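You operate a simulated robot arm through the tools that you are given. There is no shell and no other tool.

You run a simulated two-armed robot. Do the job below in one go: nothing can be reset, and whatever is moved stays where it is left.

Task
Fit the new meter, test the panel and mend what the screen names.
Fine: meter from the long blue tray, in before the panel test box goes on; test again till it shows GOOD.

It is judged by the outcome, as a careful person would: the job done as asked, and still so three seconds after it is handed in. It fails if anything else is knocked over, pushed out of place, dropped, spilled or broken.

Robot
Two 7-joint arms with three-finger grippers on one trunk that stands fixed in place. Base frame: the origin is at the foot of the trunk, x ahead of it, y to its left, z up. Lengths are in mm, angles in degrees, forces in N, time in s.
The left shoulder is at [82, 126, 1133], the right one opposite. With the tool pointing down near the work surface each hand reaches from about 360 to 860 mm from the base axis, measured 20 degrees to its own side. Payload 2.94 kg a hand.
The TCP of each hand is the grasp point between the finger pads, 30 mm short of the fingertips. In the tool frame z runs along the fingers and y along their closing line. The gripper opens to 128 mm. The gripper's body begins 93 mm behind the TCP.
Orientation is that of the tool frame in the base frame, as [roll, pitch, yaw] about the fixed x, y, z axes, in that order (R = Rz(yaw) Ry(pitch) Rx(roll)). With the fingers straight down and closing along the base's y, the tool's x points along the base's -x, its y along +y and its z along -z.

Tools
- The arms move only by the tool drive_tool. It takes "left_steps", "right_steps" or both (then of equal length, played together; a hand with none holds still); each is a list of rows, each a list of 7 numbers: the shift along the tool's x, y, z in cm, then the turn, a rotation vector about the tool's x, y, z in degrees, then the opening in per cent of the stroke, from 0 (shut) to 100 (fully open). In form: [[tx, ty, tz, ax, ay, az, hand], ...]. A call has 1 to 20 rows; each row is the pose to reach, as a shift and turn from the pose commanded when the call began, along the tool's axes at that moment. Each row takes 0.2 s and may step no farther than 50 mm and 8.6 degrees from the row before; otherwise, or with a gripper value out of range, the whole call is refused. Where a pose cannot be reached the arm comes as near as it can. A force on the tool above 90 N (or 10 N above the force at the start of the call, whichever is more), or a blocked arm, ends the call early, and 0.2 s more pass. The fingers move at their own pace and stop on an object; they squeeze with about 30 N. The grip force told is the motor's: it shows also when the fingers shut on nothing. Time passes only in rows, and 0.2 s behind the last, so rows that repeat a pose let the fingers close. The reply holds the time, the measured pose of the TCP, the force on the tool along the base axes, the opening and the grip force, in the units named above and with some noise, with the torque about the TCP (base axes, N m) and any sound that the robot's microphone picked up.
- Cameras (640 x 400 px; columns grow to the right, rows downward): "scene" is now at [206.9, -39.8, 1310.8]; the picture's right is [-0.43, -0.90, 0.00], its down [-0.38, 0.18, -0.91] and it looks along [0.82, -0.39, -0.42] (base axes); focal length 214 px, centre (320, 200). "left" rides on the left gripper at [69, 15, -120] in its tool frame; the picture's right is [-0.21, 0.98, 0.00], its down [-0.82, -0.18, -0.54] and it looks along [-0.53, -0.12, 0.84] (tool axes); focal length 251 px, centre (320, 200). "right" rides on the right gripper at [69, -15, -120] in its tool frame; the picture's right is [0.22, 0.98, 0.00], its down [-0.82, 0.18, -0.54] and it looks along [-0.53, 0.12, 0.84] (tool axes); focal length 251 px, centre (320, 200). There is no depth. A picture from a camera that has moved, and an enlarged one, comes with that camera's place and axes in the base frame and with its lens.
- camera(camera): a new picture of that camera. It takes no simulated time.
- lift_body(by): slides the trunk up (or, below 0, down) by that many mm; the arms and the scene camera ride with it, the base frame stays. It gives what a move gives, with no picture.
- aim_head(pan, tilt): turns the head with the scene camera to pan (to the left, within 80 degrees either way) and tilt (down, from -29 to 69), counted from straight ahead of the robot. It gives what a move gives.
- inspect(camera, box): a new picture of the part [left, top, right, bottom] of that camera's present view, enlarged. It takes no simulated time.
- close_job(): hands the job in; it is judged then, once.

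Places have to be worked out from the pictures, the camera data and where the tool is seen. Open the grippers and draw the arms clear of the work before you hand the job in, unless the task says otherwise.

The tools are called after ">>>" by a JSON object that holds its "fn" and its "kwargs". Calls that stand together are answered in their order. drive_tool: Moves the arms, as the interface text tells. Its arguments: {"type":"object","properties":{"left_steps":{"type":"array"},"right_steps":{"type":"array"}},"required":[]} The other tools are called the same way: lift_body (by) slides the trunk up or down; aim_head (pan, tilt) turns the head that bears the scene camera; camera (camera) takes a picture; inspect (camera, box) takes an enlarged picture of a part of a camera's view; close_job () hands the job in.

At the start:

```text
time: 0.0
left_eef_pos: [413.8, 21.1, 1283.2]
left_ee_rot: [-179.9, 0.0, -179.9]
left_ft_force: [-0.4, 0.1, 0.3]
left_torque: [0.01, 0.03, 0.01]
left_finger_gap: 127.9
left_grip_force: 0.0
right_eef_pos: [380.7, -365.6, 1237.7]
right_ee_rot: [180.0, -0.1, 179.9]
right_ft_force: [0.7, -0.3, -0.3]
right_torque: [-0.03, 0.01, -0.01]
right_finger_gap: 128.0
right_grip_force: 0.1
trunk travel left (down, up): [-350.0, 197.0]
head pan, tilt: [-25.4, 24.7]
```

scene: 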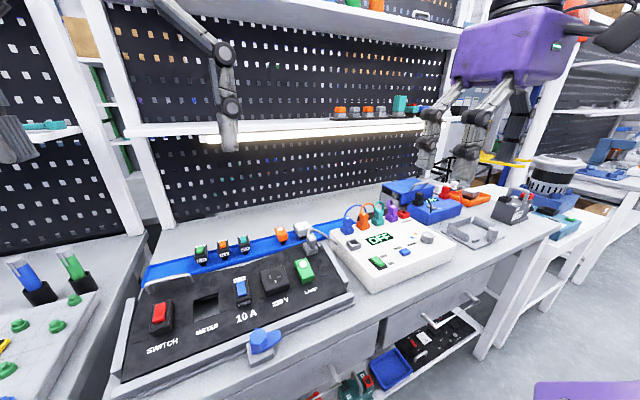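
right: 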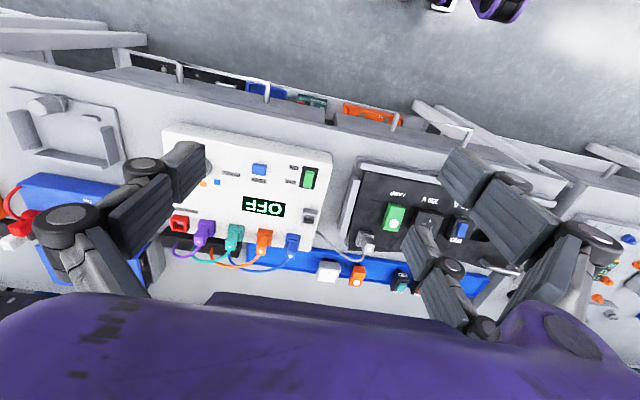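
left: 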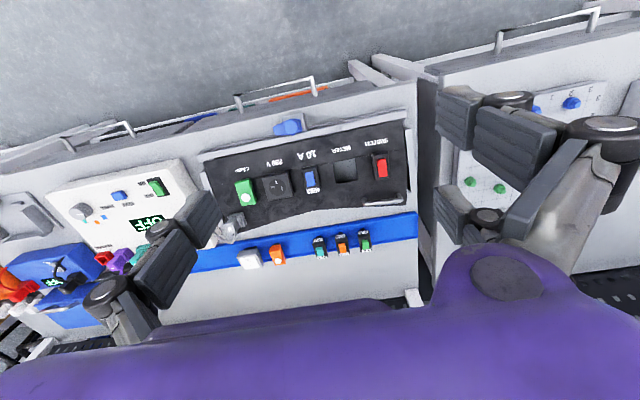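

The scene shows a black panel with a SWITCH, an empty METER slot, a 10 A fuse, a 230 V socket and a LAMP, with a blue tray of parts behind it and a white test box to its right. I'll enlarge these views to see the details.

>>> {"fn": "inspect", "kwargs": {"camera": "scene", "box": [100, 210, 360, 390]}}

>>> {"fn": "inspect", "kwargs": {"camera": "scene", "box": [300, 160, 480, 300]}}

>>> {"fn": "inspect", "kwargs": {"camera": "left", "box": [190, 100, 430, 280]}}

>>> {"fn": "inspect", "kwargs": {"camera": "right", "box": [150, 110, 400, 290]}}

```text
2.22 times, centred on (230, 300) of scene
camera zoom: at [206.9, -39.8, 1310.8], right [-0.43, -0.9, 0.0], down [-0.38, 0.18, -0.91], along [0.82, -0.39, -0.42], focal length 477 px, centre (520, -22)
```

zoom: 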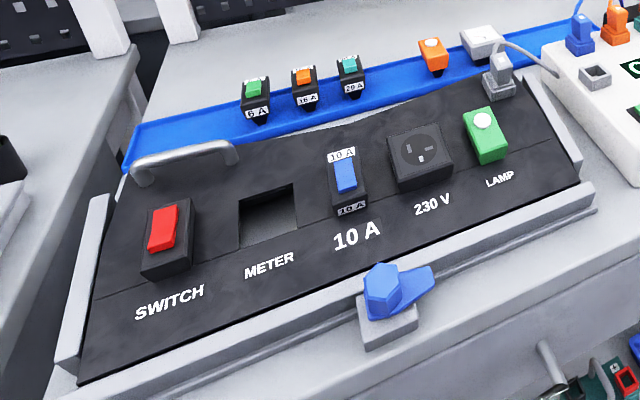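

```text
2.86 times, centred on (390, 230) of scene
camera zoom: at [206.9, -39.8, 1310.8], right [-0.43, -0.9, 0.0], down [-0.38, 0.18, -0.91], along [0.82, -0.39, -0.42], focal length 613 px, centre (120, 114)
```

zoom: 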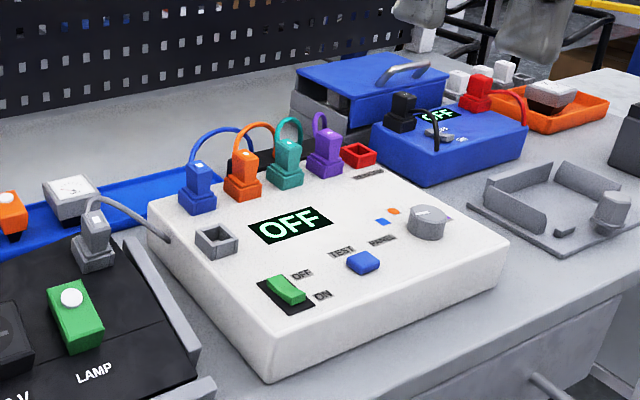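

```text
2.22 times, centred on (310, 190) of left
camera zoom: at [344.2, 35.4, 1401.5], right [0.21, 0.98, 0.0], down [0.82, -0.18, 0.54], along [0.53, -0.12, -0.84], focal length 559 px, centre (342, 222)
```

zoom: 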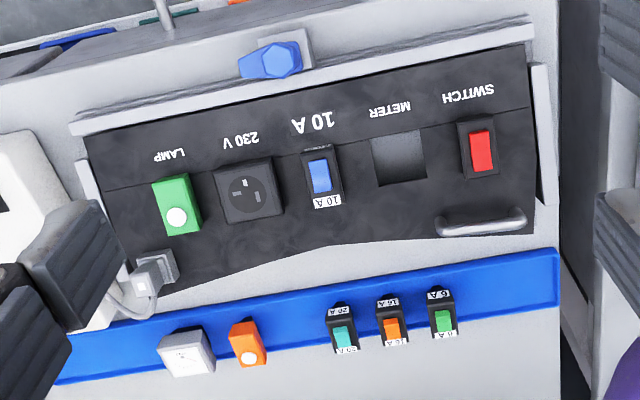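

```text
2.22 times, centred on (275, 200) of right
camera zoom: at [311.6, -381.2, 1355.8], right [-0.21, 0.98, 0.0], down [0.82, 0.18, 0.54], along [0.53, 0.12, -0.84], focal length 559 px, centre (420, 200)
```

zoom: 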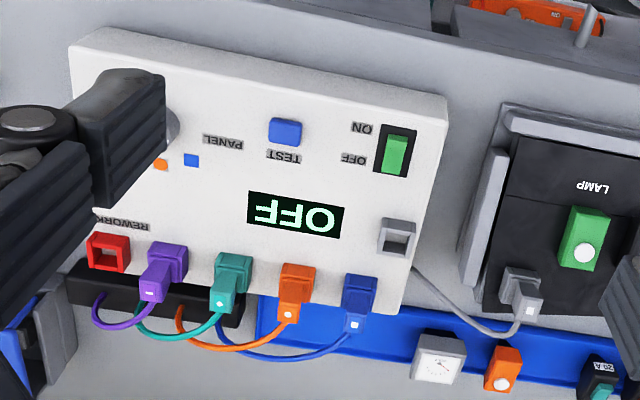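

I'll zoom in hard on each item to read its labels and see how it is fixed.

>>> {"fn": "inspect", "kwargs": {"camera": "scene", "box": [330, 200, 450, 275]}}

>>> {"fn": "inspect", "kwargs": {"camera": "scene", "box": [180, 215, 340, 315]}}

>>> {"fn": "inspect", "kwargs": {"camera": "scene", "box": [370, 165, 570, 290]}}

>>> {"fn": "inspect", "kwargs": {"camera": "scene", "box": [110, 260, 300, 380]}}

>>> {"fn": "inspect", "kwargs": {"camera": "scene", "box": [300, 290, 500, 400]}}

>>> {"fn": "inspect", "kwargs": {"camera": "scene", "box": [310, 60, 470, 160]}}

```text
5.33 times, centred on (390, 238) of scene
camera zoom: at [206.9, -39.8, 1310.8], right [-0.43, -0.9, 0.0], down [-0.38, 0.18, -0.91], along [0.82, -0.39, -0.42], focal length 1144 px, centre (-53, 0)
```

zoom: 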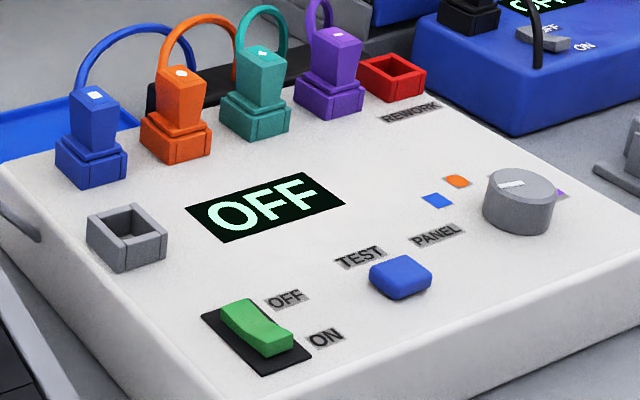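

```text
4.00 times, centred on (260, 265) of scene
camera zoom: at [206.9, -39.8, 1310.8], right [-0.43, -0.9, 0.0], down [-0.38, 0.18, -0.91], along [0.82, -0.39, -0.42], focal length 858 px, centre (560, -60)
```

zoom: 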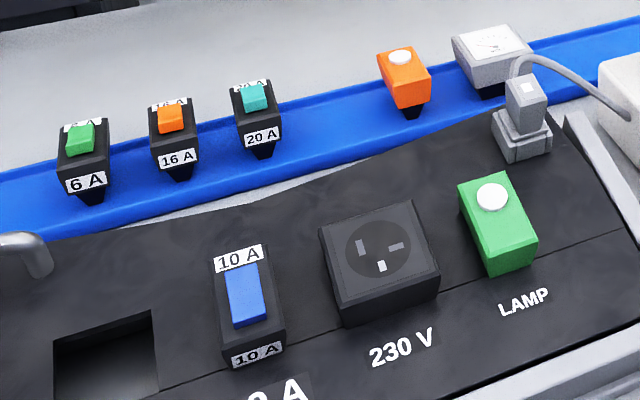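

```text
3.20 times, centred on (470, 228) of scene
camera zoom: at [206.9, -39.8, 1310.8], right [-0.43, -0.9, 0.0], down [-0.38, 0.18, -0.91], along [0.82, -0.39, -0.42], focal length 686 px, centre (-160, 112)
```

zoom: 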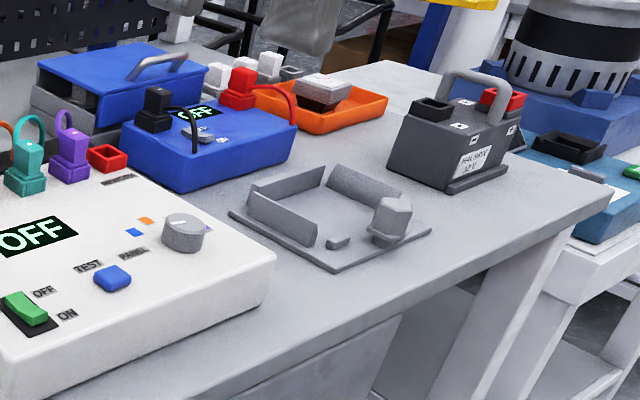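

```text
3.33 times, centred on (205, 320) of scene
camera zoom: at [206.9, -39.8, 1310.8], right [-0.43, -0.9, 0.0], down [-0.38, 0.18, -0.91], along [0.82, -0.39, -0.42], focal length 715 px, centre (703, -200)
```

zoom: 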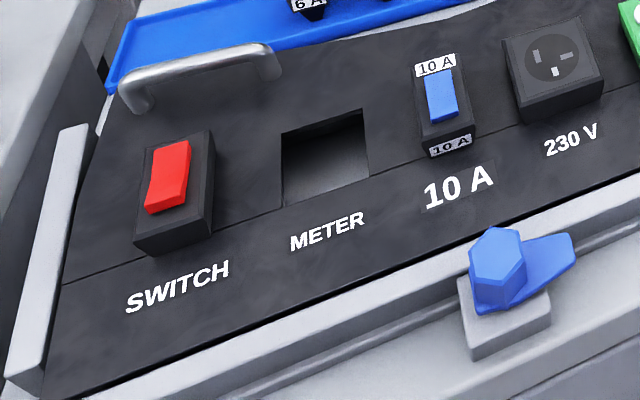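

```text
3.20 times, centred on (400, 345) of scene
camera zoom: at [206.9, -39.8, 1310.8], right [-0.43, -0.9, 0.0], down [-0.38, 0.18, -0.91], along [0.82, -0.39, -0.42], focal length 686 px, centre (64, -264)
```

zoom: 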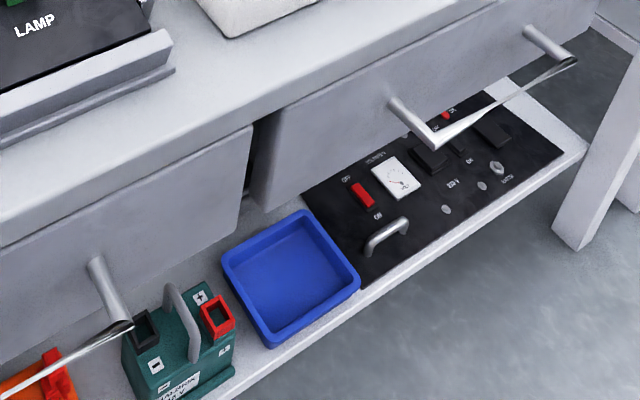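

```text
4.00 times, centred on (390, 110) of scene
camera zoom: at [206.9, -39.8, 1310.8], right [-0.43, -0.9, 0.0], down [-0.38, 0.18, -0.91], along [0.82, -0.39, -0.42], focal length 858 px, centre (40, 560)
```

zoom: 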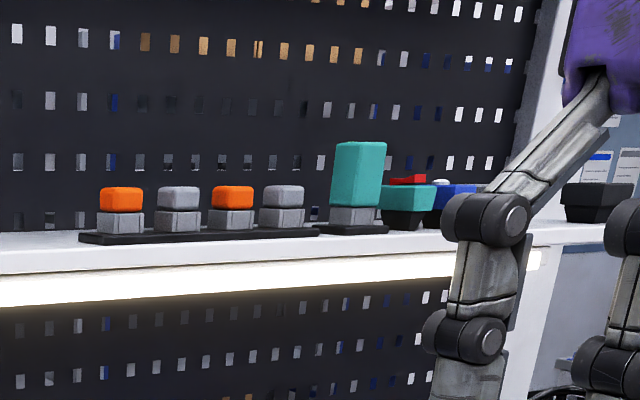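

The white box is the PANEL tester: green switch OFF/ON, blue TEST button, knob with colour marks, red REWORK dock and coloured plugs. I'll aim the head more steeply down at the panel and box to get a second viewpoint.

>>> {"fn": "aim_head", "kwargs": {"pan": -45, "tilt": 40}}

>>> {"fn": "camera", "kwargs": {"camera": "scene"}}

>>> {"fn": "inspect", "kwargs": {"camera": "scene", "box": [220, 110, 420, 235]}}

```text
time: 0.8
left_eef_pos: [412.5, 19.2, 1282.8]
left_ee_rot: [-179.9, 0.0, 180.0]
left_ft_force: [0.0, 0.1, -0.4]
left_torque: [-0.02, 0.02, 0.0]
left_finger_gap: 128.0
left_grip_force: 0.0
right_eef_pos: [380.0, -364.9, 1237.2]
right_ee_rot: [-179.9, 0.0, 179.9]
right_ft_force: [-0.1, -0.8, -0.4]
right_torque: [0.0, -0.01, 0.02]
right_finger_gap: 128.0
right_grip_force: 0.1
trunk travel left (down, up): [-350.0, 197.0]
head pan, tilt: [-45.0, 40.0]
```

```text
taken
camera scene: at [183.8, -60.3, 1287.0], right [-0.71, -0.71, 0.0], down [-0.45, 0.45, -0.77], along [0.54, -0.54, -0.64], focal length 214 px, centre (320, 200)
```

scene: 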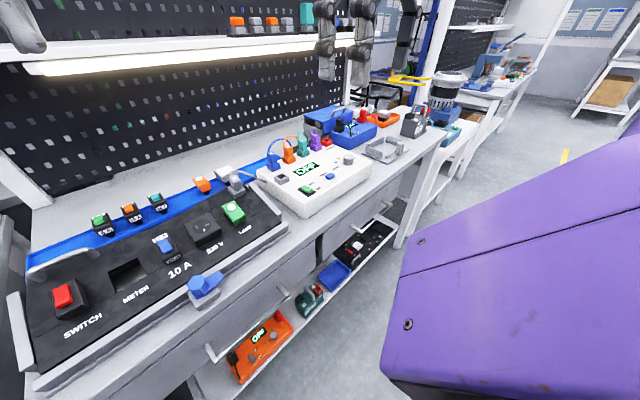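

```text
3.20 times, centred on (320, 172) of scene
camera zoom: at [183.8, -60.3, 1287.0], right [-0.71, -0.71, 0.0], down [-0.45, 0.45, -0.77], along [0.54, -0.54, -0.64], focal length 686 px, centre (320, 288)
```

zoom: 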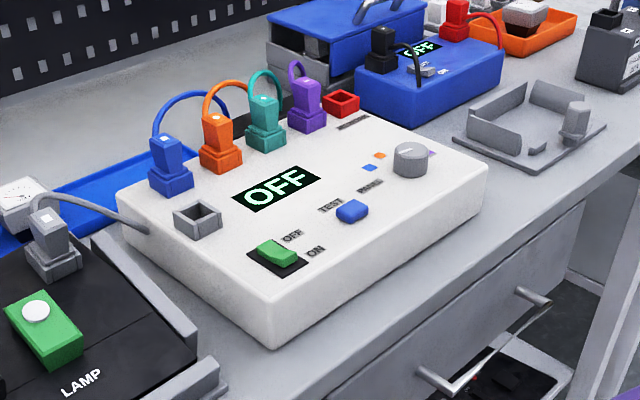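

I'll move the right hand over the test box and the left hand lower over the panel so their cameras get clearer, nearer views.

>>> {"fn": "drive_tool", "kwargs": {"left_steps": [[-0.7, 1.0, 3.0, 0, 0, 0, 100], [-1.4, 2.0, 6.0, 0, 0, 0, 100], [-2.1, 3.0, 9.0, 0, 0, 0, 100], [-2.8, 4.0, 12.0, 0, 0, 0, 100]], "right_steps": [[-0.7, -4.0, 0, 0, 0, 0, 100], [-1.5, -8.0, 0, 0, 0, 0, 100], [-2.2, -12.0, 0, 0, 0, 0, 100], [-3.0, -16.0, 0, 0, 0, 0, 100]]}}

>>> {"fn": "camera", "kwargs": {"camera": "right"}}

>>> {"fn": "camera", "kwargs": {"camera": "left"}}

```text
time: 1.8
left_eef_pos: [439.0, 58.9, 1160.6]
left_ee_rot: [-179.9, 0.0, -180.0]
left_ft_force: [-0.5, -0.7, -0.4]
left_torque: [0.02, 0.01, -0.03]
left_finger_gap: 127.8
left_grip_force: 0.0
right_eef_pos: [411.0, -526.0, 1234.5]
right_ee_rot: [-179.9, 0.0, 179.8]
right_ft_force: [1.1, 0.0, 0.1]
right_torque: [-0.04, 0.01, -0.02]
right_finger_gap: 128.1
right_grip_force: 0.0
trunk travel left (down, up): [-350.0, 197.0]
head pan, tilt: [-45.0, 40.0]
```

```text
taken
camera right: at [342.1, -541.5, 1354.1], right [-0.21, 0.98, 0.0], down [0.82, 0.18, 0.54], along [0.53, 0.12, -0.84], focal length 251 px, centre (320, 200)
```

right: 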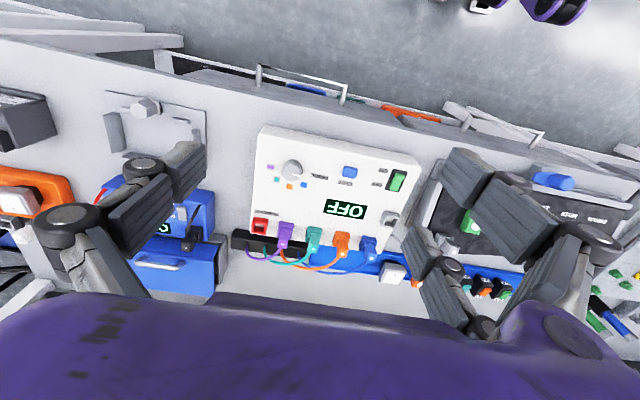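

```text
taken
camera left: at [370.3, 74.0, 1279.4], right [0.21, 0.98, 0.0], down [0.82, -0.18, 0.54], along [0.53, -0.12, -0.84], focal length 251 px, centre (320, 200)
```

left: 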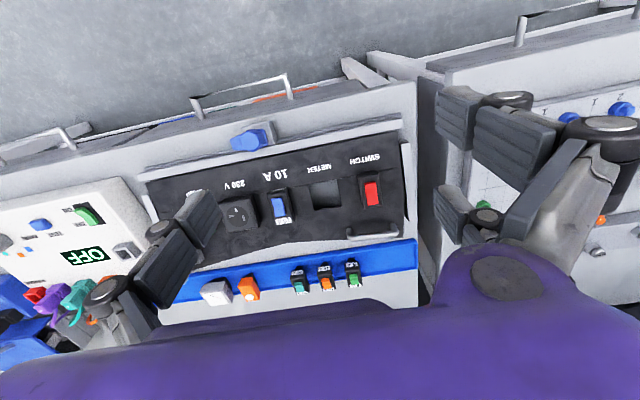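

The box is now well in view. I'll enlarge the box and the panel.

>>> {"fn": "inspect", "kwargs": {"camera": "right", "box": [225, 115, 435, 280]}}

>>> {"fn": "inspect", "kwargs": {"camera": "right", "box": [245, 140, 345, 205]}}

>>> {"fn": "inspect", "kwargs": {"camera": "left", "box": [210, 110, 430, 250]}}

>>> {"fn": "inspect", "kwargs": {"camera": "left", "box": [180, 220, 380, 330]}}

```text
2.42 times, centred on (330, 198) of right
camera zoom: at [342.1, -541.5, 1354.1], right [-0.21, 0.98, 0.0], down [0.82, 0.18, 0.54], along [0.53, 0.12, -0.84], focal length 610 px, centre (296, 206)
```

zoom: 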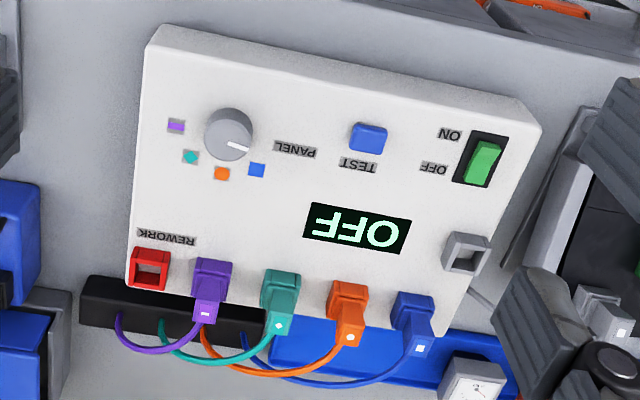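

```text
6.15 times, centred on (295, 172) of right
camera zoom: at [342.1, -541.5, 1354.1], right [-0.21, 0.98, 0.0], down [0.82, 0.18, 0.54], along [0.53, 0.12, -0.84], focal length 1547 px, centre (474, 369)
```

zoom: 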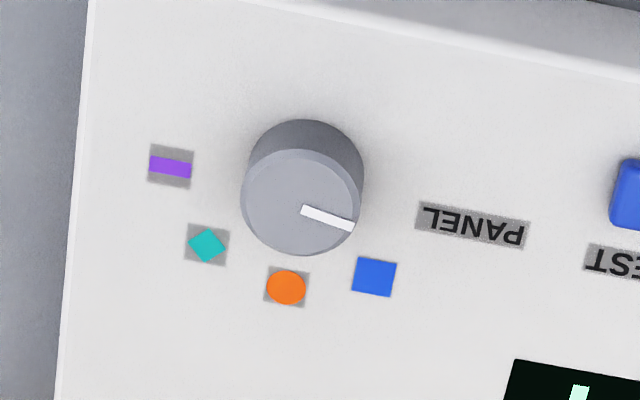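

```text
2.86 times, centred on (320, 180) of left
camera zoom: at [370.3, 74.0, 1279.4], right [0.21, 0.98, 0.0], down [0.82, -0.18, 0.54], along [0.53, -0.12, -0.84], focal length 718 px, centre (320, 257)
```

zoom: 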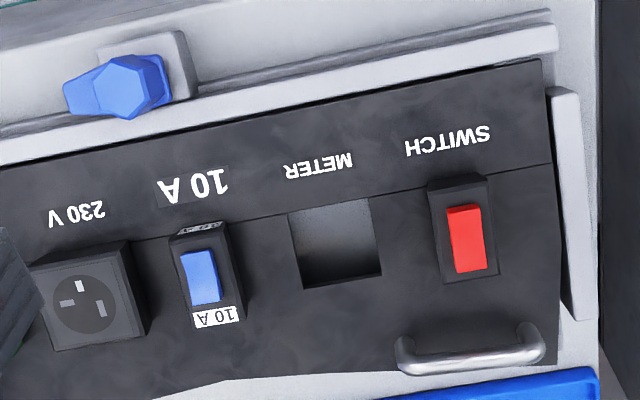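

```text
3.20 times, centred on (280, 275) of left
camera zoom: at [370.3, 74.0, 1279.4], right [0.21, 0.98, 0.0], down [0.82, -0.18, 0.54], along [0.53, -0.12, -0.84], focal length 805 px, centre (448, -40)
```

zoom: 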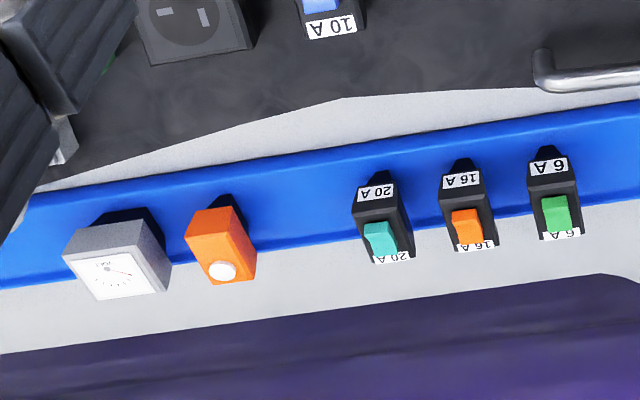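

The knob already points at PANEL, and the grey lead is already plugged into the panel. I'll zoom in on the meter in the blue tray and on the slot.

>>> {"fn": "inspect", "kwargs": {"camera": "left", "box": [190, 265, 270, 315]}}

>>> {"fn": "inspect", "kwargs": {"camera": "scene", "box": [180, 155, 260, 205]}}

>>> {"fn": "inspect", "kwargs": {"camera": "left", "box": [290, 165, 390, 225]}}

>>> {"fn": "inspect", "kwargs": {"camera": "scene", "box": [20, 210, 180, 310]}}

```text
8.00 times, centred on (230, 290) of left
camera zoom: at [370.3, 74.0, 1279.4], right [0.21, 0.98, 0.0], down [0.82, -0.18, 0.54], along [0.53, -0.12, -0.84], focal length 2012 px, centre (1040, -520)
```

zoom: 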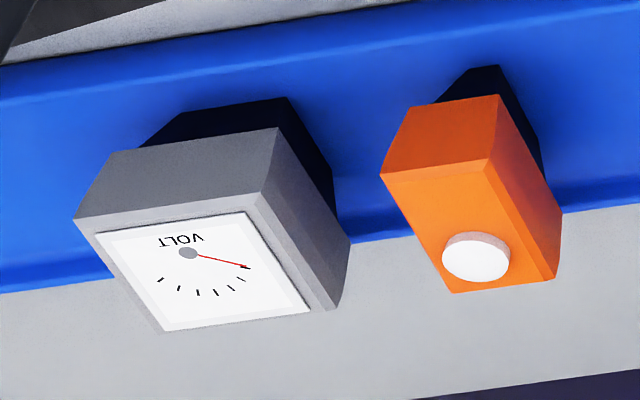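

```text
8.00 times, centred on (220, 180) of scene
camera zoom: at [184.6, -60.5, 1286.8], right [-0.71, -0.71, 0.0], down [-0.46, 0.45, -0.77], along [0.54, -0.54, -0.64], focal length 1716 px, centre (1120, 360)
```

zoom: 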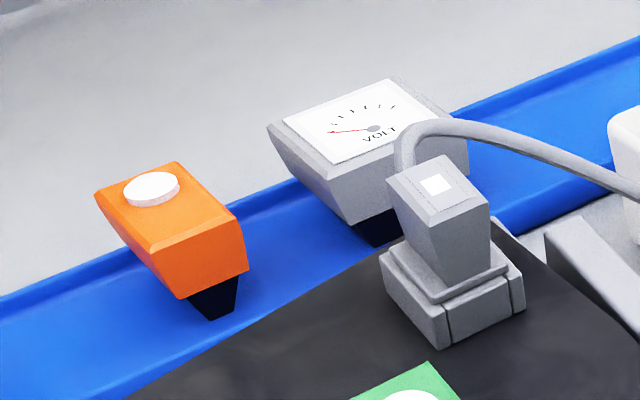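

```text
6.40 times, centred on (340, 195) of left
camera zoom: at [370.3, 74.0, 1279.4], right [0.21, 0.98, 0.0], down [0.82, -0.18, 0.54], along [0.53, -0.12, -0.84], focal length 1609 px, centre (192, 232)
```

zoom: 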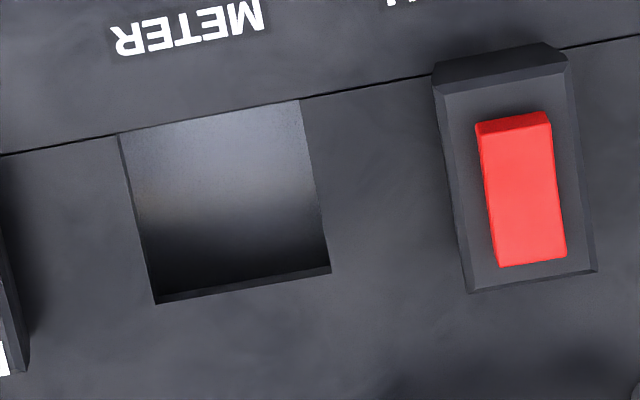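

```text
4.00 times, centred on (100, 260) of scene
camera zoom: at [184.6, -60.5, 1286.8], right [-0.71, -0.71, 0.0], down [-0.46, 0.45, -0.77], along [0.54, -0.54, -0.64], focal length 858 px, centre (1200, -40)
```

zoom: 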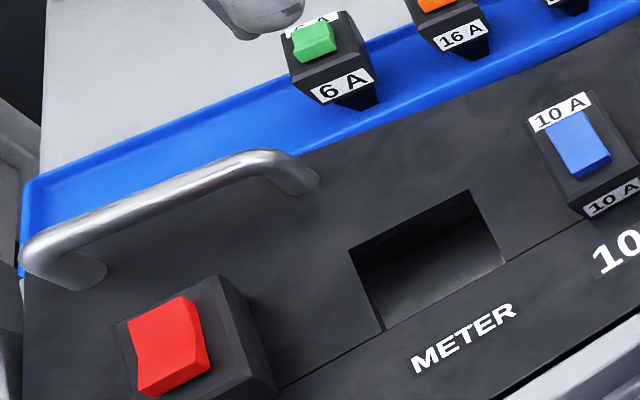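

The meter stands dial-up on a tapered black plug, with VOLT toward the robot, so it matches the panel's orientation. Before reaching toward the tray I need to know how far the shelf above it sticks out, so I'll aim the head at it.

>>> {"fn": "aim_head", "kwargs": {"pan": -15, "tilt": 10}}

>>> {"fn": "camera", "kwargs": {"camera": "scene"}}

>>> {"fn": "inspect", "kwargs": {"camera": "scene", "box": [140, 130, 460, 330]}}

```text
time: 2.8
left_eef_pos: [437.4, 58.0, 1160.6]
left_ee_rot: [-179.9, 0.0, -180.0]
left_ft_force: [0.4, 0.4, -0.6]
left_torque: [-0.03, 0.0, 0.01]
left_finger_gap: 127.9
left_grip_force: 0.2
right_eef_pos: [410.2, -526.5, 1234.8]
right_ee_rot: [-179.9, 0.0, 179.9]
right_ft_force: [-0.6, 0.2, -0.6]
right_torque: [-0.02, 0.04, 0.0]
right_finger_gap: 128.0
right_grip_force: 0.1
trunk travel left (down, up): [-350.0, 197.0]
head pan, tilt: [-15.0, 10.0]
```

```text
taken
camera scene: at [213.5, -24.4, 1334.5], right [-0.26, -0.97, 0.0], down [-0.17, 0.05, -0.98], along [0.95, -0.26, -0.17], focal length 214 px, centre (320, 200)
```

scene: 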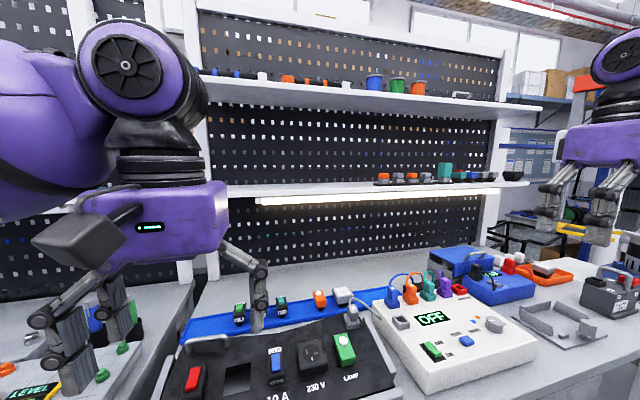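

```text
2.00 times, centred on (300, 230) of scene
camera zoom: at [213.5, -24.4, 1334.5], right [-0.26, -0.97, 0.0], down [-0.17, 0.05, -0.98], along [0.95, -0.26, -0.17], focal length 429 px, centre (360, 140)
```

zoom: 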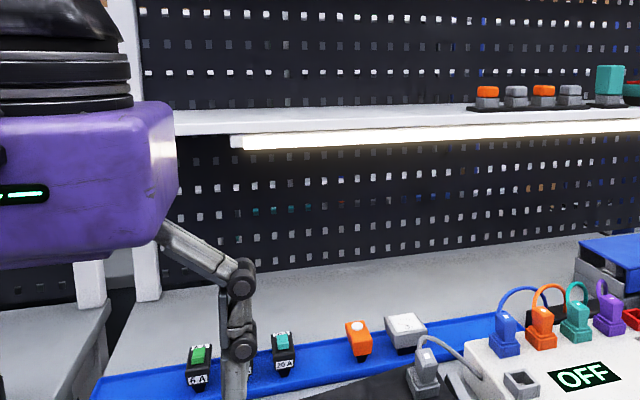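

I need a better fix on the shelf's front edge, so I'll raise the trunk to get a vertical baseline and picture it again.

>>> {"fn": "lift_body", "kwargs": {"by": 190}}

>>> {"fn": "inspect", "kwargs": {"camera": "scene", "box": [140, 130, 460, 330]}}

>>> {"fn": "camera", "kwargs": {"camera": "scene"}}

```text
time: 4.9
left_eef_pos: [442.2, 59.1, 1351.3]
left_ee_rot: [180.0, -0.1, -179.9]
left_ft_force: [0.9, 0.2, -1.1]
left_torque: [-0.02, 0.03, -0.02]
left_finger_gap: 127.7
left_grip_force: 0.0
right_eef_pos: [411.6, -524.8, 1425.3]
right_ee_rot: [180.0, -0.1, 180.0]
right_ft_force: [0.2, 0.7, 0.2]
right_torque: [-0.02, 0.02, 0.0]
right_finger_gap: 128.2
right_grip_force: 0.0
trunk travel left (down, up): [-540.0, 7.0]
head pan, tilt: [-15.0, 10.0]
```

```text
2.00 times, centred on (300, 230) of scene
camera zoom: at [101.4, -24.3, 1543.5], right [-0.26, -0.97, 0.0], down [-0.17, 0.04, -0.98], along [0.95, -0.25, -0.17], focal length 429 px, centre (360, 140)
```

zoom: 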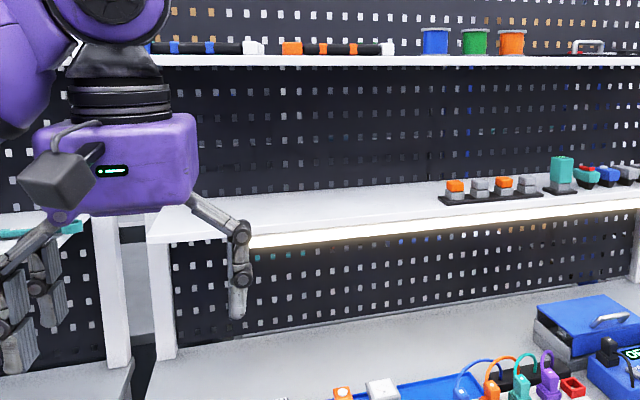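

```text
taken
camera scene: at [101.4, -24.3, 1543.5], right [-0.26, -0.97, 0.0], down [-0.17, 0.04, -0.98], along [0.95, -0.25, -0.17], focal length 214 px, centre (320, 200)
```

scene: 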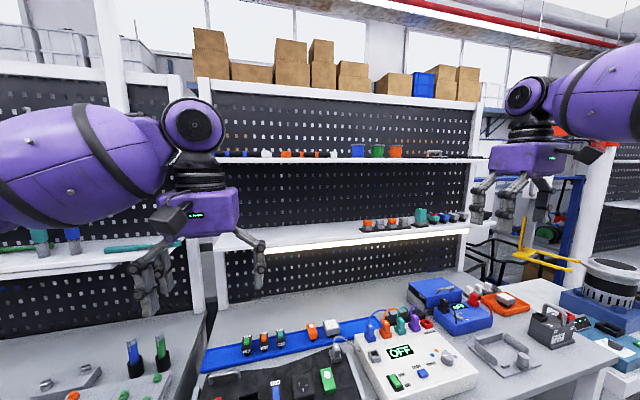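

The shelf's lip is at about x≈810, z≈1240–1260, so a vertical hand at the tray (x≈800) could put its wrist into the shelf. I'll tilt the hand back toward the robot when I pick there. First I'll move the left arm well to the left, out of the work area, then lower the trunk again.

>>> {"fn": "drive_tool", "kwargs": {"left_steps": [[0.5, 4, -1.0, 0, 0, 0, 100], [1.0, 8, -2.0, 0, 0, 0, 100], [1.5, 12, -3.0, 0, 0, 0, 100], [2.0, 16, -4.0, 0, 0, 0, 100], [2.5, 20, -5.0, 0, 0, 0, 100], [3.0, 24, -6.0, 0, 0, 0, 100], [3.5, 27, -7.0, 0, 0, 0, 100]]}}

>>> {"fn": "lift_body", "kwargs": {"by": -190}}

>>> {"fn": "aim_head", "kwargs": {"pan": -20, "tilt": 30}}

>>> {"fn": "camera", "kwargs": {"camera": "scene"}}

```text
time: 6.5
left_eef_pos: [404.8, 333.7, 1422.2]
left_ee_rot: [-179.9, 0.1, -179.9]
left_ft_force: [-0.3, -0.2, -0.2]
left_torque: [-0.05, -0.01, 0.01]
left_finger_gap: 128.0
left_grip_force: 0.0
right_eef_pos: [409.6, -524.6, 1426.4]
right_ee_rot: [179.9, 0.2, 180.0]
right_ft_force: [0.7, 1.5, 0.2]
right_torque: [-0.02, 0.01, 0.01]
right_finger_gap: 127.8
right_grip_force: 0.0
trunk travel left (down, up): [-540.0, 7.0]
head pan, tilt: [-15.0, 10.0]
```

```text
time: 8.5
left_eef_pos: [439.8, 330.3, 1175.2]
left_ee_rot: [-179.8, -8.8, -179.9]
left_ft_force: [-0.1, 0.5, -0.7]
left_torque: [-0.02, -0.01, 0.05]
left_finger_gap: 128.0
left_grip_force: 0.1
right_eef_pos: [410.8, -526.6, 1237.1]
right_ee_rot: [180.0, 0.1, 179.9]
right_ft_force: [-0.6, 0.4, 0.9]
right_torque: [0.01, 0.01, 0.01]
right_finger_gap: 128.2
right_grip_force: 0.0
trunk travel left (down, up): [-350.0, 197.0]
head pan, tilt: [-15.0, 10.0]
```

```text
time: 9.4
left_eef_pos: [440.0, 331.5, 1174.3]
left_ee_rot: [-180.0, -8.9, -179.9]
left_ft_force: [-0.3, 0.3, -0.5]
left_torque: [0.0, -0.01, -0.02]
left_finger_gap: 127.9
left_grip_force: 0.1
right_eef_pos: [409.5, -526.4, 1236.7]
right_ee_rot: [179.9, 0.1, -180.0]
right_ft_force: [-0.4, -1.2, 0.0]
right_torque: [0.0, 0.05, 0.01]
right_finger_gap: 128.3
right_grip_force: 0.1
trunk travel left (down, up): [-350.0, 197.0]
head pan, tilt: [-20.0, 30.0]
```

```text
taken
camera scene: at [208.6, -31.1, 1302.4], right [-0.34, -0.94, 0.0], down [-0.47, 0.17, -0.87], along [0.81, -0.3, -0.5], focal length 214 px, centre (320, 200)
```

scene: 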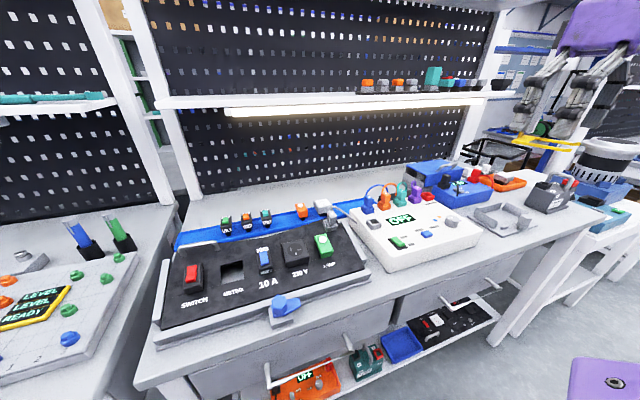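

The left arm is clear. Now I'll move the right hand, leaning back 15°, to a viewing position above and short of the meter.

>>> {"fn": "drive_tool", "kwargs": {"right_steps": [[-3, 3, 1.5, 0, -1.7, 0, 100], [-6, 6, 3, 0, -3.4, 0, 100], [-9, 9, 4.5, 0, -5.1, 0, 100], [-12, 12, 6, 0, -6.8, 0, 100], [-15, 15, 7.5, 0, -8.5, 0, 100], [-18, 18, 9, 0, -10.2, 0, 100], [-21, 21, 10.5, 0, -11.9, 0, 100], [-24, 24, 12, 0, -13.6, 0, 100], [-27, 26.6, 13.7, 0, -15, 0, 100]]}}

>>> {"fn": "camera", "kwargs": {"camera": "right"}}

>>> {"fn": "camera", "kwargs": {"camera": "scene"}}

```text
time: 11.4
left_eef_pos: [441.3, 330.6, 1173.4]
left_ee_rot: [-180.0, -9.1, -180.0]
left_ft_force: [0.0, -0.4, 0.8]
left_torque: [0.02, 0.05, 0.0]
left_finger_gap: 127.7
left_grip_force: 0.1
right_eef_pos: [683.5, -258.2, 1098.5]
right_ee_rot: [179.9, 15.0, 179.9]
right_ft_force: [0.1, 0.5, 0.1]
right_torque: [-0.03, 0.08, -0.03]
right_finger_gap: 127.4
right_grip_force: 0.0
trunk travel left (down, up): [-350.0, 197.0]
head pan, tilt: [-20.0, 30.0]
```

```text
taken
camera right: at [586.3, -274.0, 1195.3], right [-0.21, 0.98, -0.05], down [0.65, 0.18, 0.74], along [0.73, 0.12, -0.68], focal length 251 px, centre (320, 200)
```

right: 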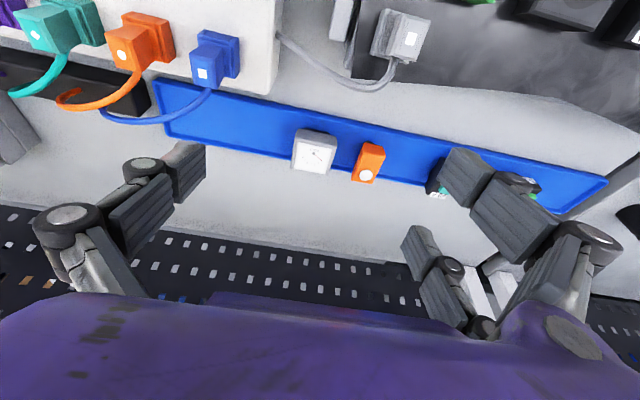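

```text
taken
camera scene: at [210.4, -31.2, 1302.0], right [-0.34, -0.94, 0.0], down [-0.47, 0.17, -0.87], along [0.81, -0.3, -0.5], focal length 214 px, centre (320, 200)
```

scene: 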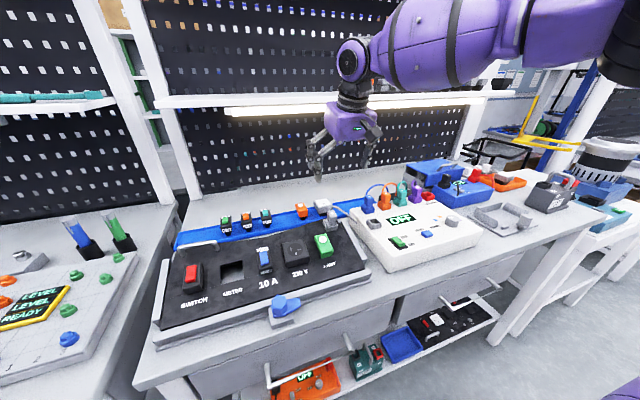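

The meter is in the middle of the view. I'll zoom in for accurate corner positions.

>>> {"fn": "inspect", "kwargs": {"camera": "right", "box": [270, 110, 398, 190]}}

>>> {"fn": "inspect", "kwargs": {"camera": "scene", "box": [290, 185, 370, 235]}}

```text
5.00 times, centred on (334, 150) of right
camera zoom: at [586.3, -274.0, 1195.3], right [-0.21, 0.98, -0.05], down [0.65, 0.18, 0.74], along [0.73, 0.12, -0.68], focal length 1257 px, centre (250, 450)
```

zoom: 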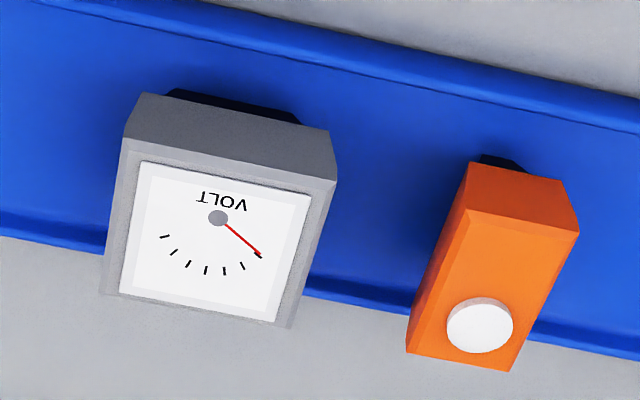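

```text
8.00 times, centred on (330, 210) of scene
camera zoom: at [210.4, -31.2, 1302.0], right [-0.34, -0.94, 0.0], down [-0.47, 0.17, -0.87], along [0.81, -0.3, -0.5], focal length 1716 px, centre (240, 120)
```

zoom: 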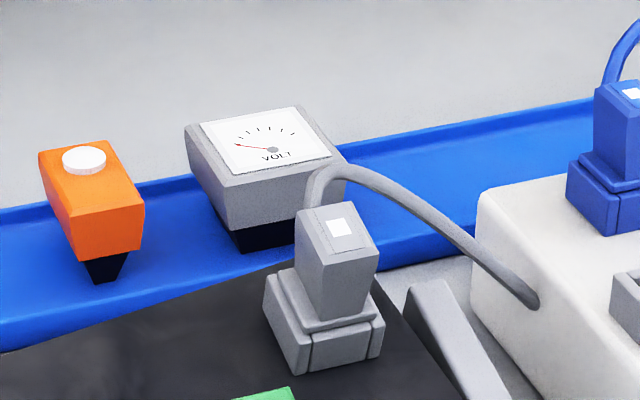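

Triangulating gives the meter's top outline at x 771–821, y −282…−228, z≈929, centre (796,−255). The body bottom is at about z≈905. Before I pick it, I'll look straight down on the METER slot with the right camera to fix the slot's position and the panel's slope.

>>> {"fn": "drive_tool", "kwargs": {"right_steps": [[1.1, 4.3, -1.06, 0, 2.1, 0, 100], [2.2, 8.5, -2.1, 0, 4.3, 0, 100], [3.3, 12.8, -3.2, 0, 6.4, 0, 100], [4.4, 17.0, -4.2, 0, 8.6, 0, 100], [5.5, 21.3, -5.3, 0, 10.7, 0, 100], [6.6, 25.5, -6.3, 0, 12.9, 0, 100], [7.7, 29.8, -7.4, 0, 15, 0, 100]]}}

>>> {"fn": "camera", "kwargs": {"camera": "right"}}

>>> {"fn": "camera", "kwargs": {"camera": "scene"}}

```text
time: 13.0
left_eef_pos: [441.2, 330.2, 1173.3]
left_ee_rot: [179.9, -9.1, -179.9]
left_ft_force: [0.4, -0.2, 0.3]
left_torque: [0.06, 0.05, -0.03]
left_finger_gap: 128.3
left_grip_force: 0.0
right_eef_pos: [554.0, -129.4, 1163.2]
right_ee_rot: [179.8, 1.9, 180.0]
right_ft_force: [0.3, 0.7, -1.3]
right_torque: [0.04, 0.07, -0.01]
right_finger_gap: 128.0
right_grip_force: 0.0
right hand out of reach, approached as far as the arm can: row 2, 3, 4, 5, 6, 7
trunk travel left (down, up): [-350.0, 197.0]
head pan, tilt: [-20.0, 30.0]
```

```text
taken
camera right: at [481.1, -146.0, 1280.4], right [-0.21, 0.98, -0.01], down [0.8, 0.18, 0.57], along [0.56, 0.12, -0.82], focal length 251 px, centre (320, 200)
```

right: 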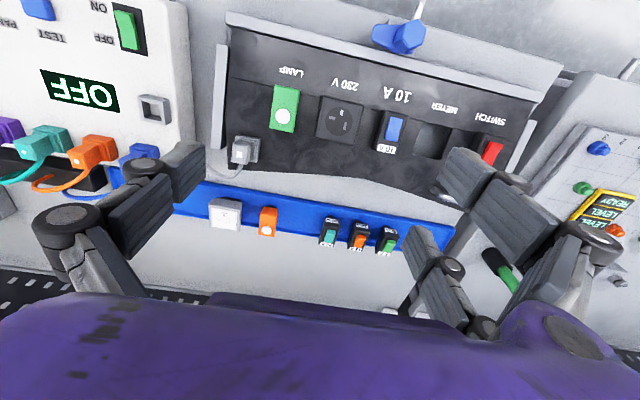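

```text
taken
camera scene: at [210.3, -32.0, 1302.0], right [-0.34, -0.94, 0.0], down [-0.47, 0.17, -0.87], along [0.81, -0.3, -0.5], focal length 214 px, centre (320, 200)
```

scene: 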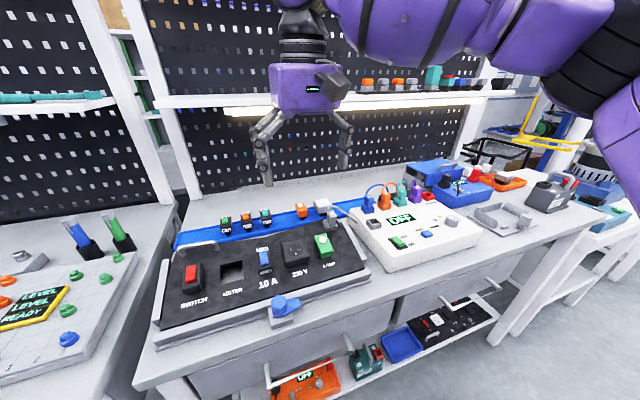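

The right hand stopped at y≈−129, so it cannot cross far past the middle. I'll send a hold row to see which pose it treats as commanded, and zoom in on the panel from this new angle.

>>> {"fn": "drive_tool", "kwargs": {"right_steps": [[0, 0, 0, 0, 0, 0, 100]]}}

>>> {"fn": "inspect", "kwargs": {"camera": "right", "box": [210, 10, 530, 210]}}

>>> {"fn": "inspect", "kwargs": {"camera": "scene", "box": [150, 200, 380, 345]}}

```text
time: 13.4
left_eef_pos: [439.7, 330.9, 1174.4]
left_ee_rot: [-179.9, -8.9, -179.8]
left_ft_force: [0.3, 0.1, 0.5]
left_torque: [0.05, -0.03, -0.02]
left_finger_gap: 128.1
left_grip_force: 0.0
right_eef_pos: [552.8, -129.7, 1164.4]
right_ee_rot: [179.9, 2.0, 179.7]
right_ft_force: [0.7, -0.2, -0.1]
right_torque: [0.02, -0.03, 0.0]
right_finger_gap: 128.4
right_grip_force: 0.0
trunk travel left (down, up): [-350.0, 197.0]
head pan, tilt: [-20.0, 30.0]
```

```text
2.00 times, centred on (370, 110) of right
camera zoom: at [479.3, -144.8, 1281.5], right [-0.21, 0.98, -0.01], down [0.8, 0.18, 0.57], along [0.56, 0.12, -0.82], focal length 503 px, centre (220, 380)
```

zoom: 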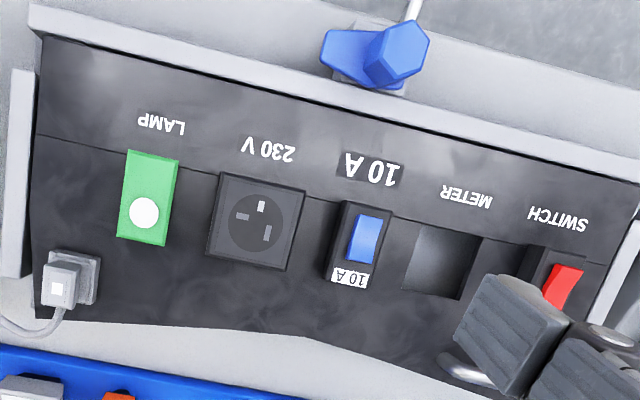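

```text
2.76 times, centred on (265, 272) of scene
camera zoom: at [208.2, -30.9, 1302.4], right [-0.34, -0.94, 0.0], down [-0.47, 0.17, -0.87], along [0.81, -0.3, -0.5], focal length 592 px, centre (472, 0)
```

zoom: 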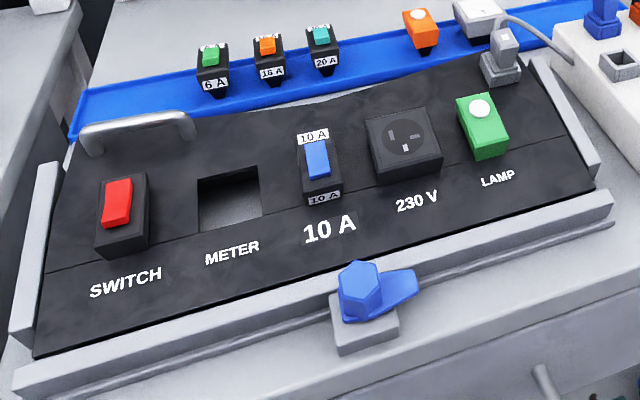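

The hold row kept the reached pose. I'll check whether the right arm can reach over the METER slot when leaned back about 35°, staying high and clear of everything.

>>> {"fn": "drive_tool", "kwargs": {"right_steps": [[0, 0, 0, 0, -8, 0, 100], [0, 0, 0, 0, -16, 0, 100], [0, 0, 0, 0, -24, 0, 100], [0, 0, 0, 0, -32, 0, 100], [0, 4, 1, 0, -34, 0, 100], [0, 8, 2, 0, -34, 0, 100], [0, 12, 3, 0, -34, 0, 100], [0, 16, 4, 0, -34, 0, 100]]}}

```text
time: 15.2
left_eef_pos: [441.0, 330.4, 1173.7]
left_ee_rot: [-180.0, -8.9, -179.9]
left_ft_force: [1.4, 0.2, 0.8]
left_torque: [-0.02, 0.03, 0.0]
left_finger_gap: 128.2
left_grip_force: 0.0
right_eef_pos: [556.5, -60.3, 1142.3]
right_ee_rot: [179.9, 34.0, 180.0]
right_ft_force: [0.6, 0.2, -0.3]
right_torque: [0.05, 0.04, -0.01]
right_finger_gap: 128.0
right_grip_force: 0.0
right hand out of reach, approached as far as the arm can: row 6, 7, 8
trunk travel left (down, up): [-350.0, 197.0]
head pan, tilt: [-20.0, 30.0]
```

Leaned back it reaches y≈−60. I'll see whether going lower lets it reach further left, still keeping the fingertips above everything (about z≥1015).

>>> {"fn": "drive_tool", "kwargs": {"right_steps": [[1.4, 0, 2.07, 0, 0, 0, 100], [2.8, 0, 4.14, 0, 0, 0, 100], [4.2, 0, 6.2, 0, 0, 0, 100], [5.59, 0, 8.29, 0, 0, 0, 100], [5.59, 4, 8.29, 0, 0, 0, 100], [5.59, 8, 8.29, 0, 0, 0, 100], [5.59, 12, 8.29, 0, 0, 0, 100]]}}

```text
time: 16.8
left_eef_pos: [439.0, 331.3, 1174.7]
left_ee_rot: [-179.9, -9.0, -179.9]
left_ft_force: [0.1, 0.4, -0.6]
left_torque: [0.01, -0.01, 0.01]
left_finger_gap: 128.1
left_grip_force: 0.0
right_eef_pos: [559.1, -61.3, 1042.9]
right_ee_rot: [179.9, 34.1, 179.9]
right_ft_force: [0.6, 0.3, -0.6]
right_torque: [0.0, 0.02, -0.02]
right_finger_gap: 127.7
right_grip_force: 0.2
right hand out of reach, approached as far as the arm can: row 5, 6, 7
trunk travel left (down, up): [-350.0, 197.0]
head pan, tilt: [-20.0, 30.0]
```

The limit stays at y≈−60 at any height, which points to an orientation or joint limit. I'll test whether turning the hand about the vertical lets it go further left.

>>> {"fn": "drive_tool", "kwargs": {"right_steps": [[0, 0, 0, -4.2, 0, -6.2, 100], [0, 0, 0, -8.4, 0, -12.4, 100], [0, 3, 0, -8.4, 0, -12.4, 100], [0, 6, 0, -8.4, 0, -12.4, 100], [0, 9, 0, -8.4, 0, -12.4, 100]]}}

```text
time: 18.0
left_eef_pos: [440.3, 331.2, 1173.3]
left_ee_rot: [-179.9, -9.0, -179.9]
left_ft_force: [-0.1, 0.1, 0.0]
left_torque: [-0.01, 0.01, 0.06]
left_finger_gap: 127.9
left_grip_force: 0.0
right_eef_pos: [555.7, -27.9, 1041.4]
right_ee_rot: [-180.0, 34.1, -165.2]
right_ft_force: [1.3, -0.6, -0.2]
right_torque: [0.0, -0.01, 0.0]
right_finger_gap: 127.7
right_grip_force: 0.0
right hand out of reach, approached as far as the arm can: row 4, 5
trunk travel left (down, up): [-350.0, 197.0]
head pan, tilt: [-20.0, 30.0]
```

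Turning the hand gained 33 mm, so it is a wrist or forearm limit. I'll look at the arm's shape from the head camera to understand how it is folded.

>>> {"fn": "camera", "kwargs": {"camera": "scene"}}

>>> {"fn": "camera", "kwargs": {"camera": "left"}}

>>> {"fn": "camera", "kwargs": {"camera": "right"}}

```text
taken
camera scene: at [208.7, -30.2, 1302.3], right [-0.34, -0.94, 0.0], down [-0.47, 0.17, -0.87], along [0.81, -0.3, -0.5], focal length 214 px, centre (320, 200)
```

scene: 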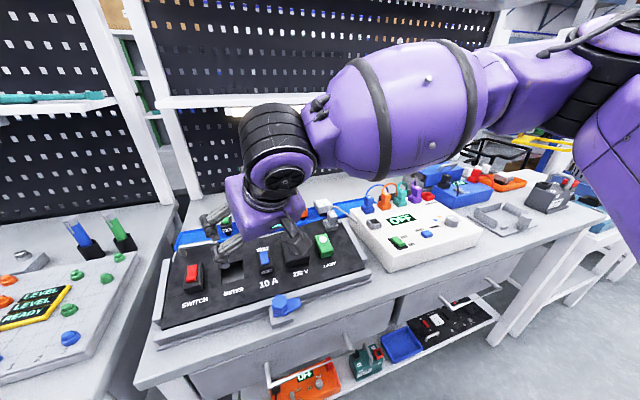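

```text
taken
camera left: at [390.5, 346.2, 1302.4], right [0.21, 0.98, -0.03], down [0.9, -0.18, 0.41], along [0.39, -0.12, -0.91], focal length 251 px, centre (320, 200)
```

left: 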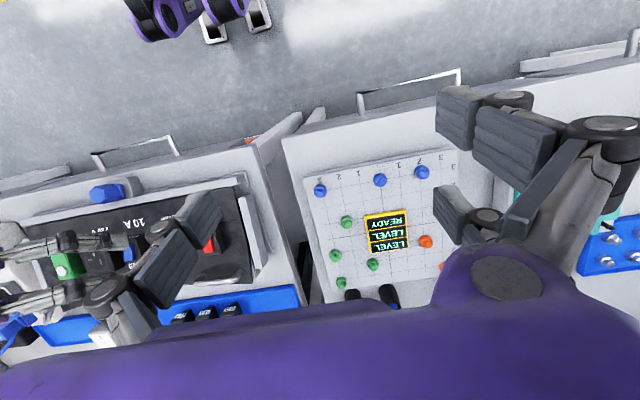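

```text
taken
camera right: at [440.6, -75.5, 1101.9], right [-0.42, 0.9, -0.12], down [0.32, 0.27, 0.91], along [0.85, 0.35, -0.4], focal length 251 px, centre (320, 200)
```

right: 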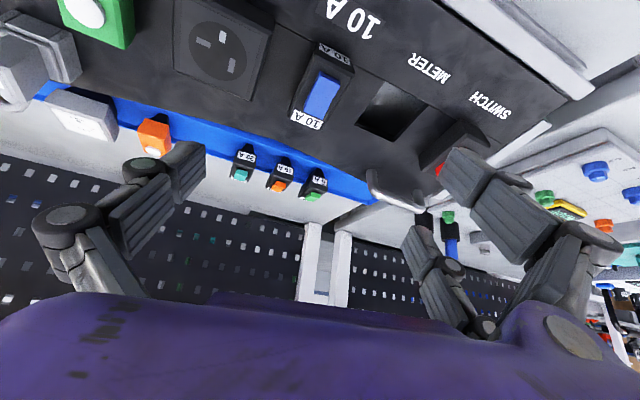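

The right forearm comes in from far to the right, so the wrist runs out of travel. I'll try another route: draw the hand back near the body, cross to the left there with the hand unrotated, then extend forward.

>>> {"fn": "drive_tool", "kwargs": {"right_steps": [[3.5, -2, -3, 3, 0, 5, 100], [7, -4, -6, 6, 2, 9, 100], [10, -6, -9, 8.4, 6, 12.4, 100], [13, -8, -12, 8.4, 12, 12.4, 100], [15, -8, -14, 8.4, 17, 12.4, 100]]}}

```text
refused: row 1 steps farther than a row can; nothing moved
```

The first row was slightly too long a step, so I'll repeat with shorter ones.

>>> {"fn": "drive_tool", "kwargs": {"right_steps": [[3, -2, -2.5, 3, 0, 5, 100], [6, -4, -5, 6, 2, 9, 100], [9, -6, -8, 8.4, 6, 12.4, 100], [12, -8, -11, 8.4, 12, 12.4, 100], [15, -8, -14, 8.4, 17, 12.4, 100]]}}

>>> {"fn": "camera", "kwargs": {"camera": "scene"}}

```text
time: 19.2
left_eef_pos: [437.7, 331.6, 1175.3]
left_ee_rot: [-179.9, -8.8, -179.9]
left_ft_force: [-1.2, 0.9, -0.4]
left_torque: [0.02, -0.05, -0.03]
left_finger_gap: 127.8
left_grip_force: 0.0
right_eef_pos: [378.4, -160.0, 1074.8]
right_ee_rot: [-177.7, 17.3, -179.1]
right_ft_force: [-1.0, 0.0, 0.2]
right_torque: [-0.04, -0.03, -0.01]
right_finger_gap: 128.0
right_grip_force: 0.1
trunk travel left (down, up): [-350.0, 197.0]
head pan, tilt: [-20.0, 30.0]
```

```text
taken
camera scene: at [207.5, -30.9, 1302.5], right [-0.34, -0.94, 0.0], down [-0.47, 0.17, -0.87], along [0.81, -0.3, -0.5], focal length 214 px, centre (320, 200)
```

scene: 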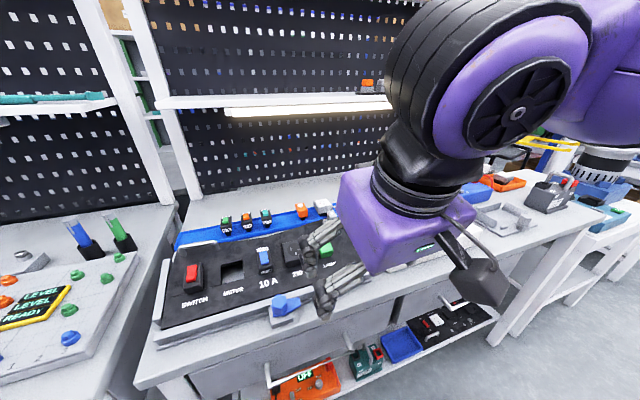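

Now I'll cross to the left at this nearer distance.

>>> {"fn": "drive_tool", "kwargs": {"right_steps": [[0, 4, 0, 0, 0, 0, 100], [0, 8, 0, 0, 0, 0, 100], [0, 12, 0, 0, 0, 0, 100], [0, 16, 0, 0, 0, 0, 100], [0, 20, 0, 0, 0, 0, 100]]}}

>>> {"fn": "camera", "kwargs": {"camera": "scene"}}

```text
time: 20.4
left_eef_pos: [439.2, 330.3, 1173.6]
left_ee_rot: [180.0, -9.0, -179.9]
left_ft_force: [-0.3, -0.1, 0.2]
left_torque: [0.03, 0.03, -0.01]
left_finger_gap: 128.1
left_grip_force: 0.1
right_eef_pos: [385.3, -51.0, 1072.1]
right_ee_rot: [-177.7, 17.2, -179.3]
right_ft_force: [-0.1, 0.6, 0.7]
right_torque: [-0.01, 0.05, -0.02]
right_finger_gap: 127.7
right_grip_force: 0.0
right hand out of reach, approached as far as the arm can: row 3, 4, 5
trunk travel left (down, up): [-350.0, 197.0]
head pan, tilt: [-20.0, 30.0]
```

```text
taken
camera scene: at [208.9, -31.2, 1302.3], right [-0.34, -0.94, 0.0], down [-0.47, 0.17, -0.87], along [0.81, -0.3, -0.5], focal length 214 px, centre (320, 200)
```

scene: 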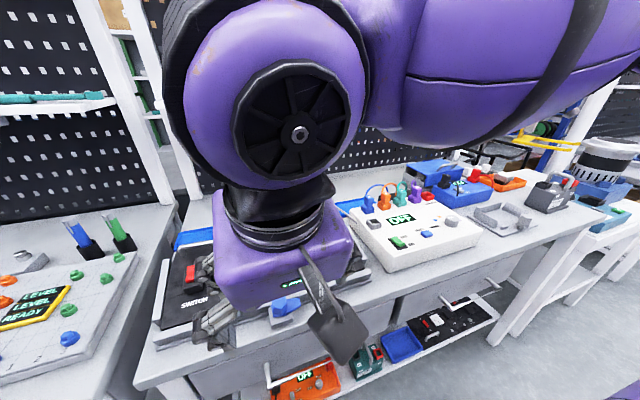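

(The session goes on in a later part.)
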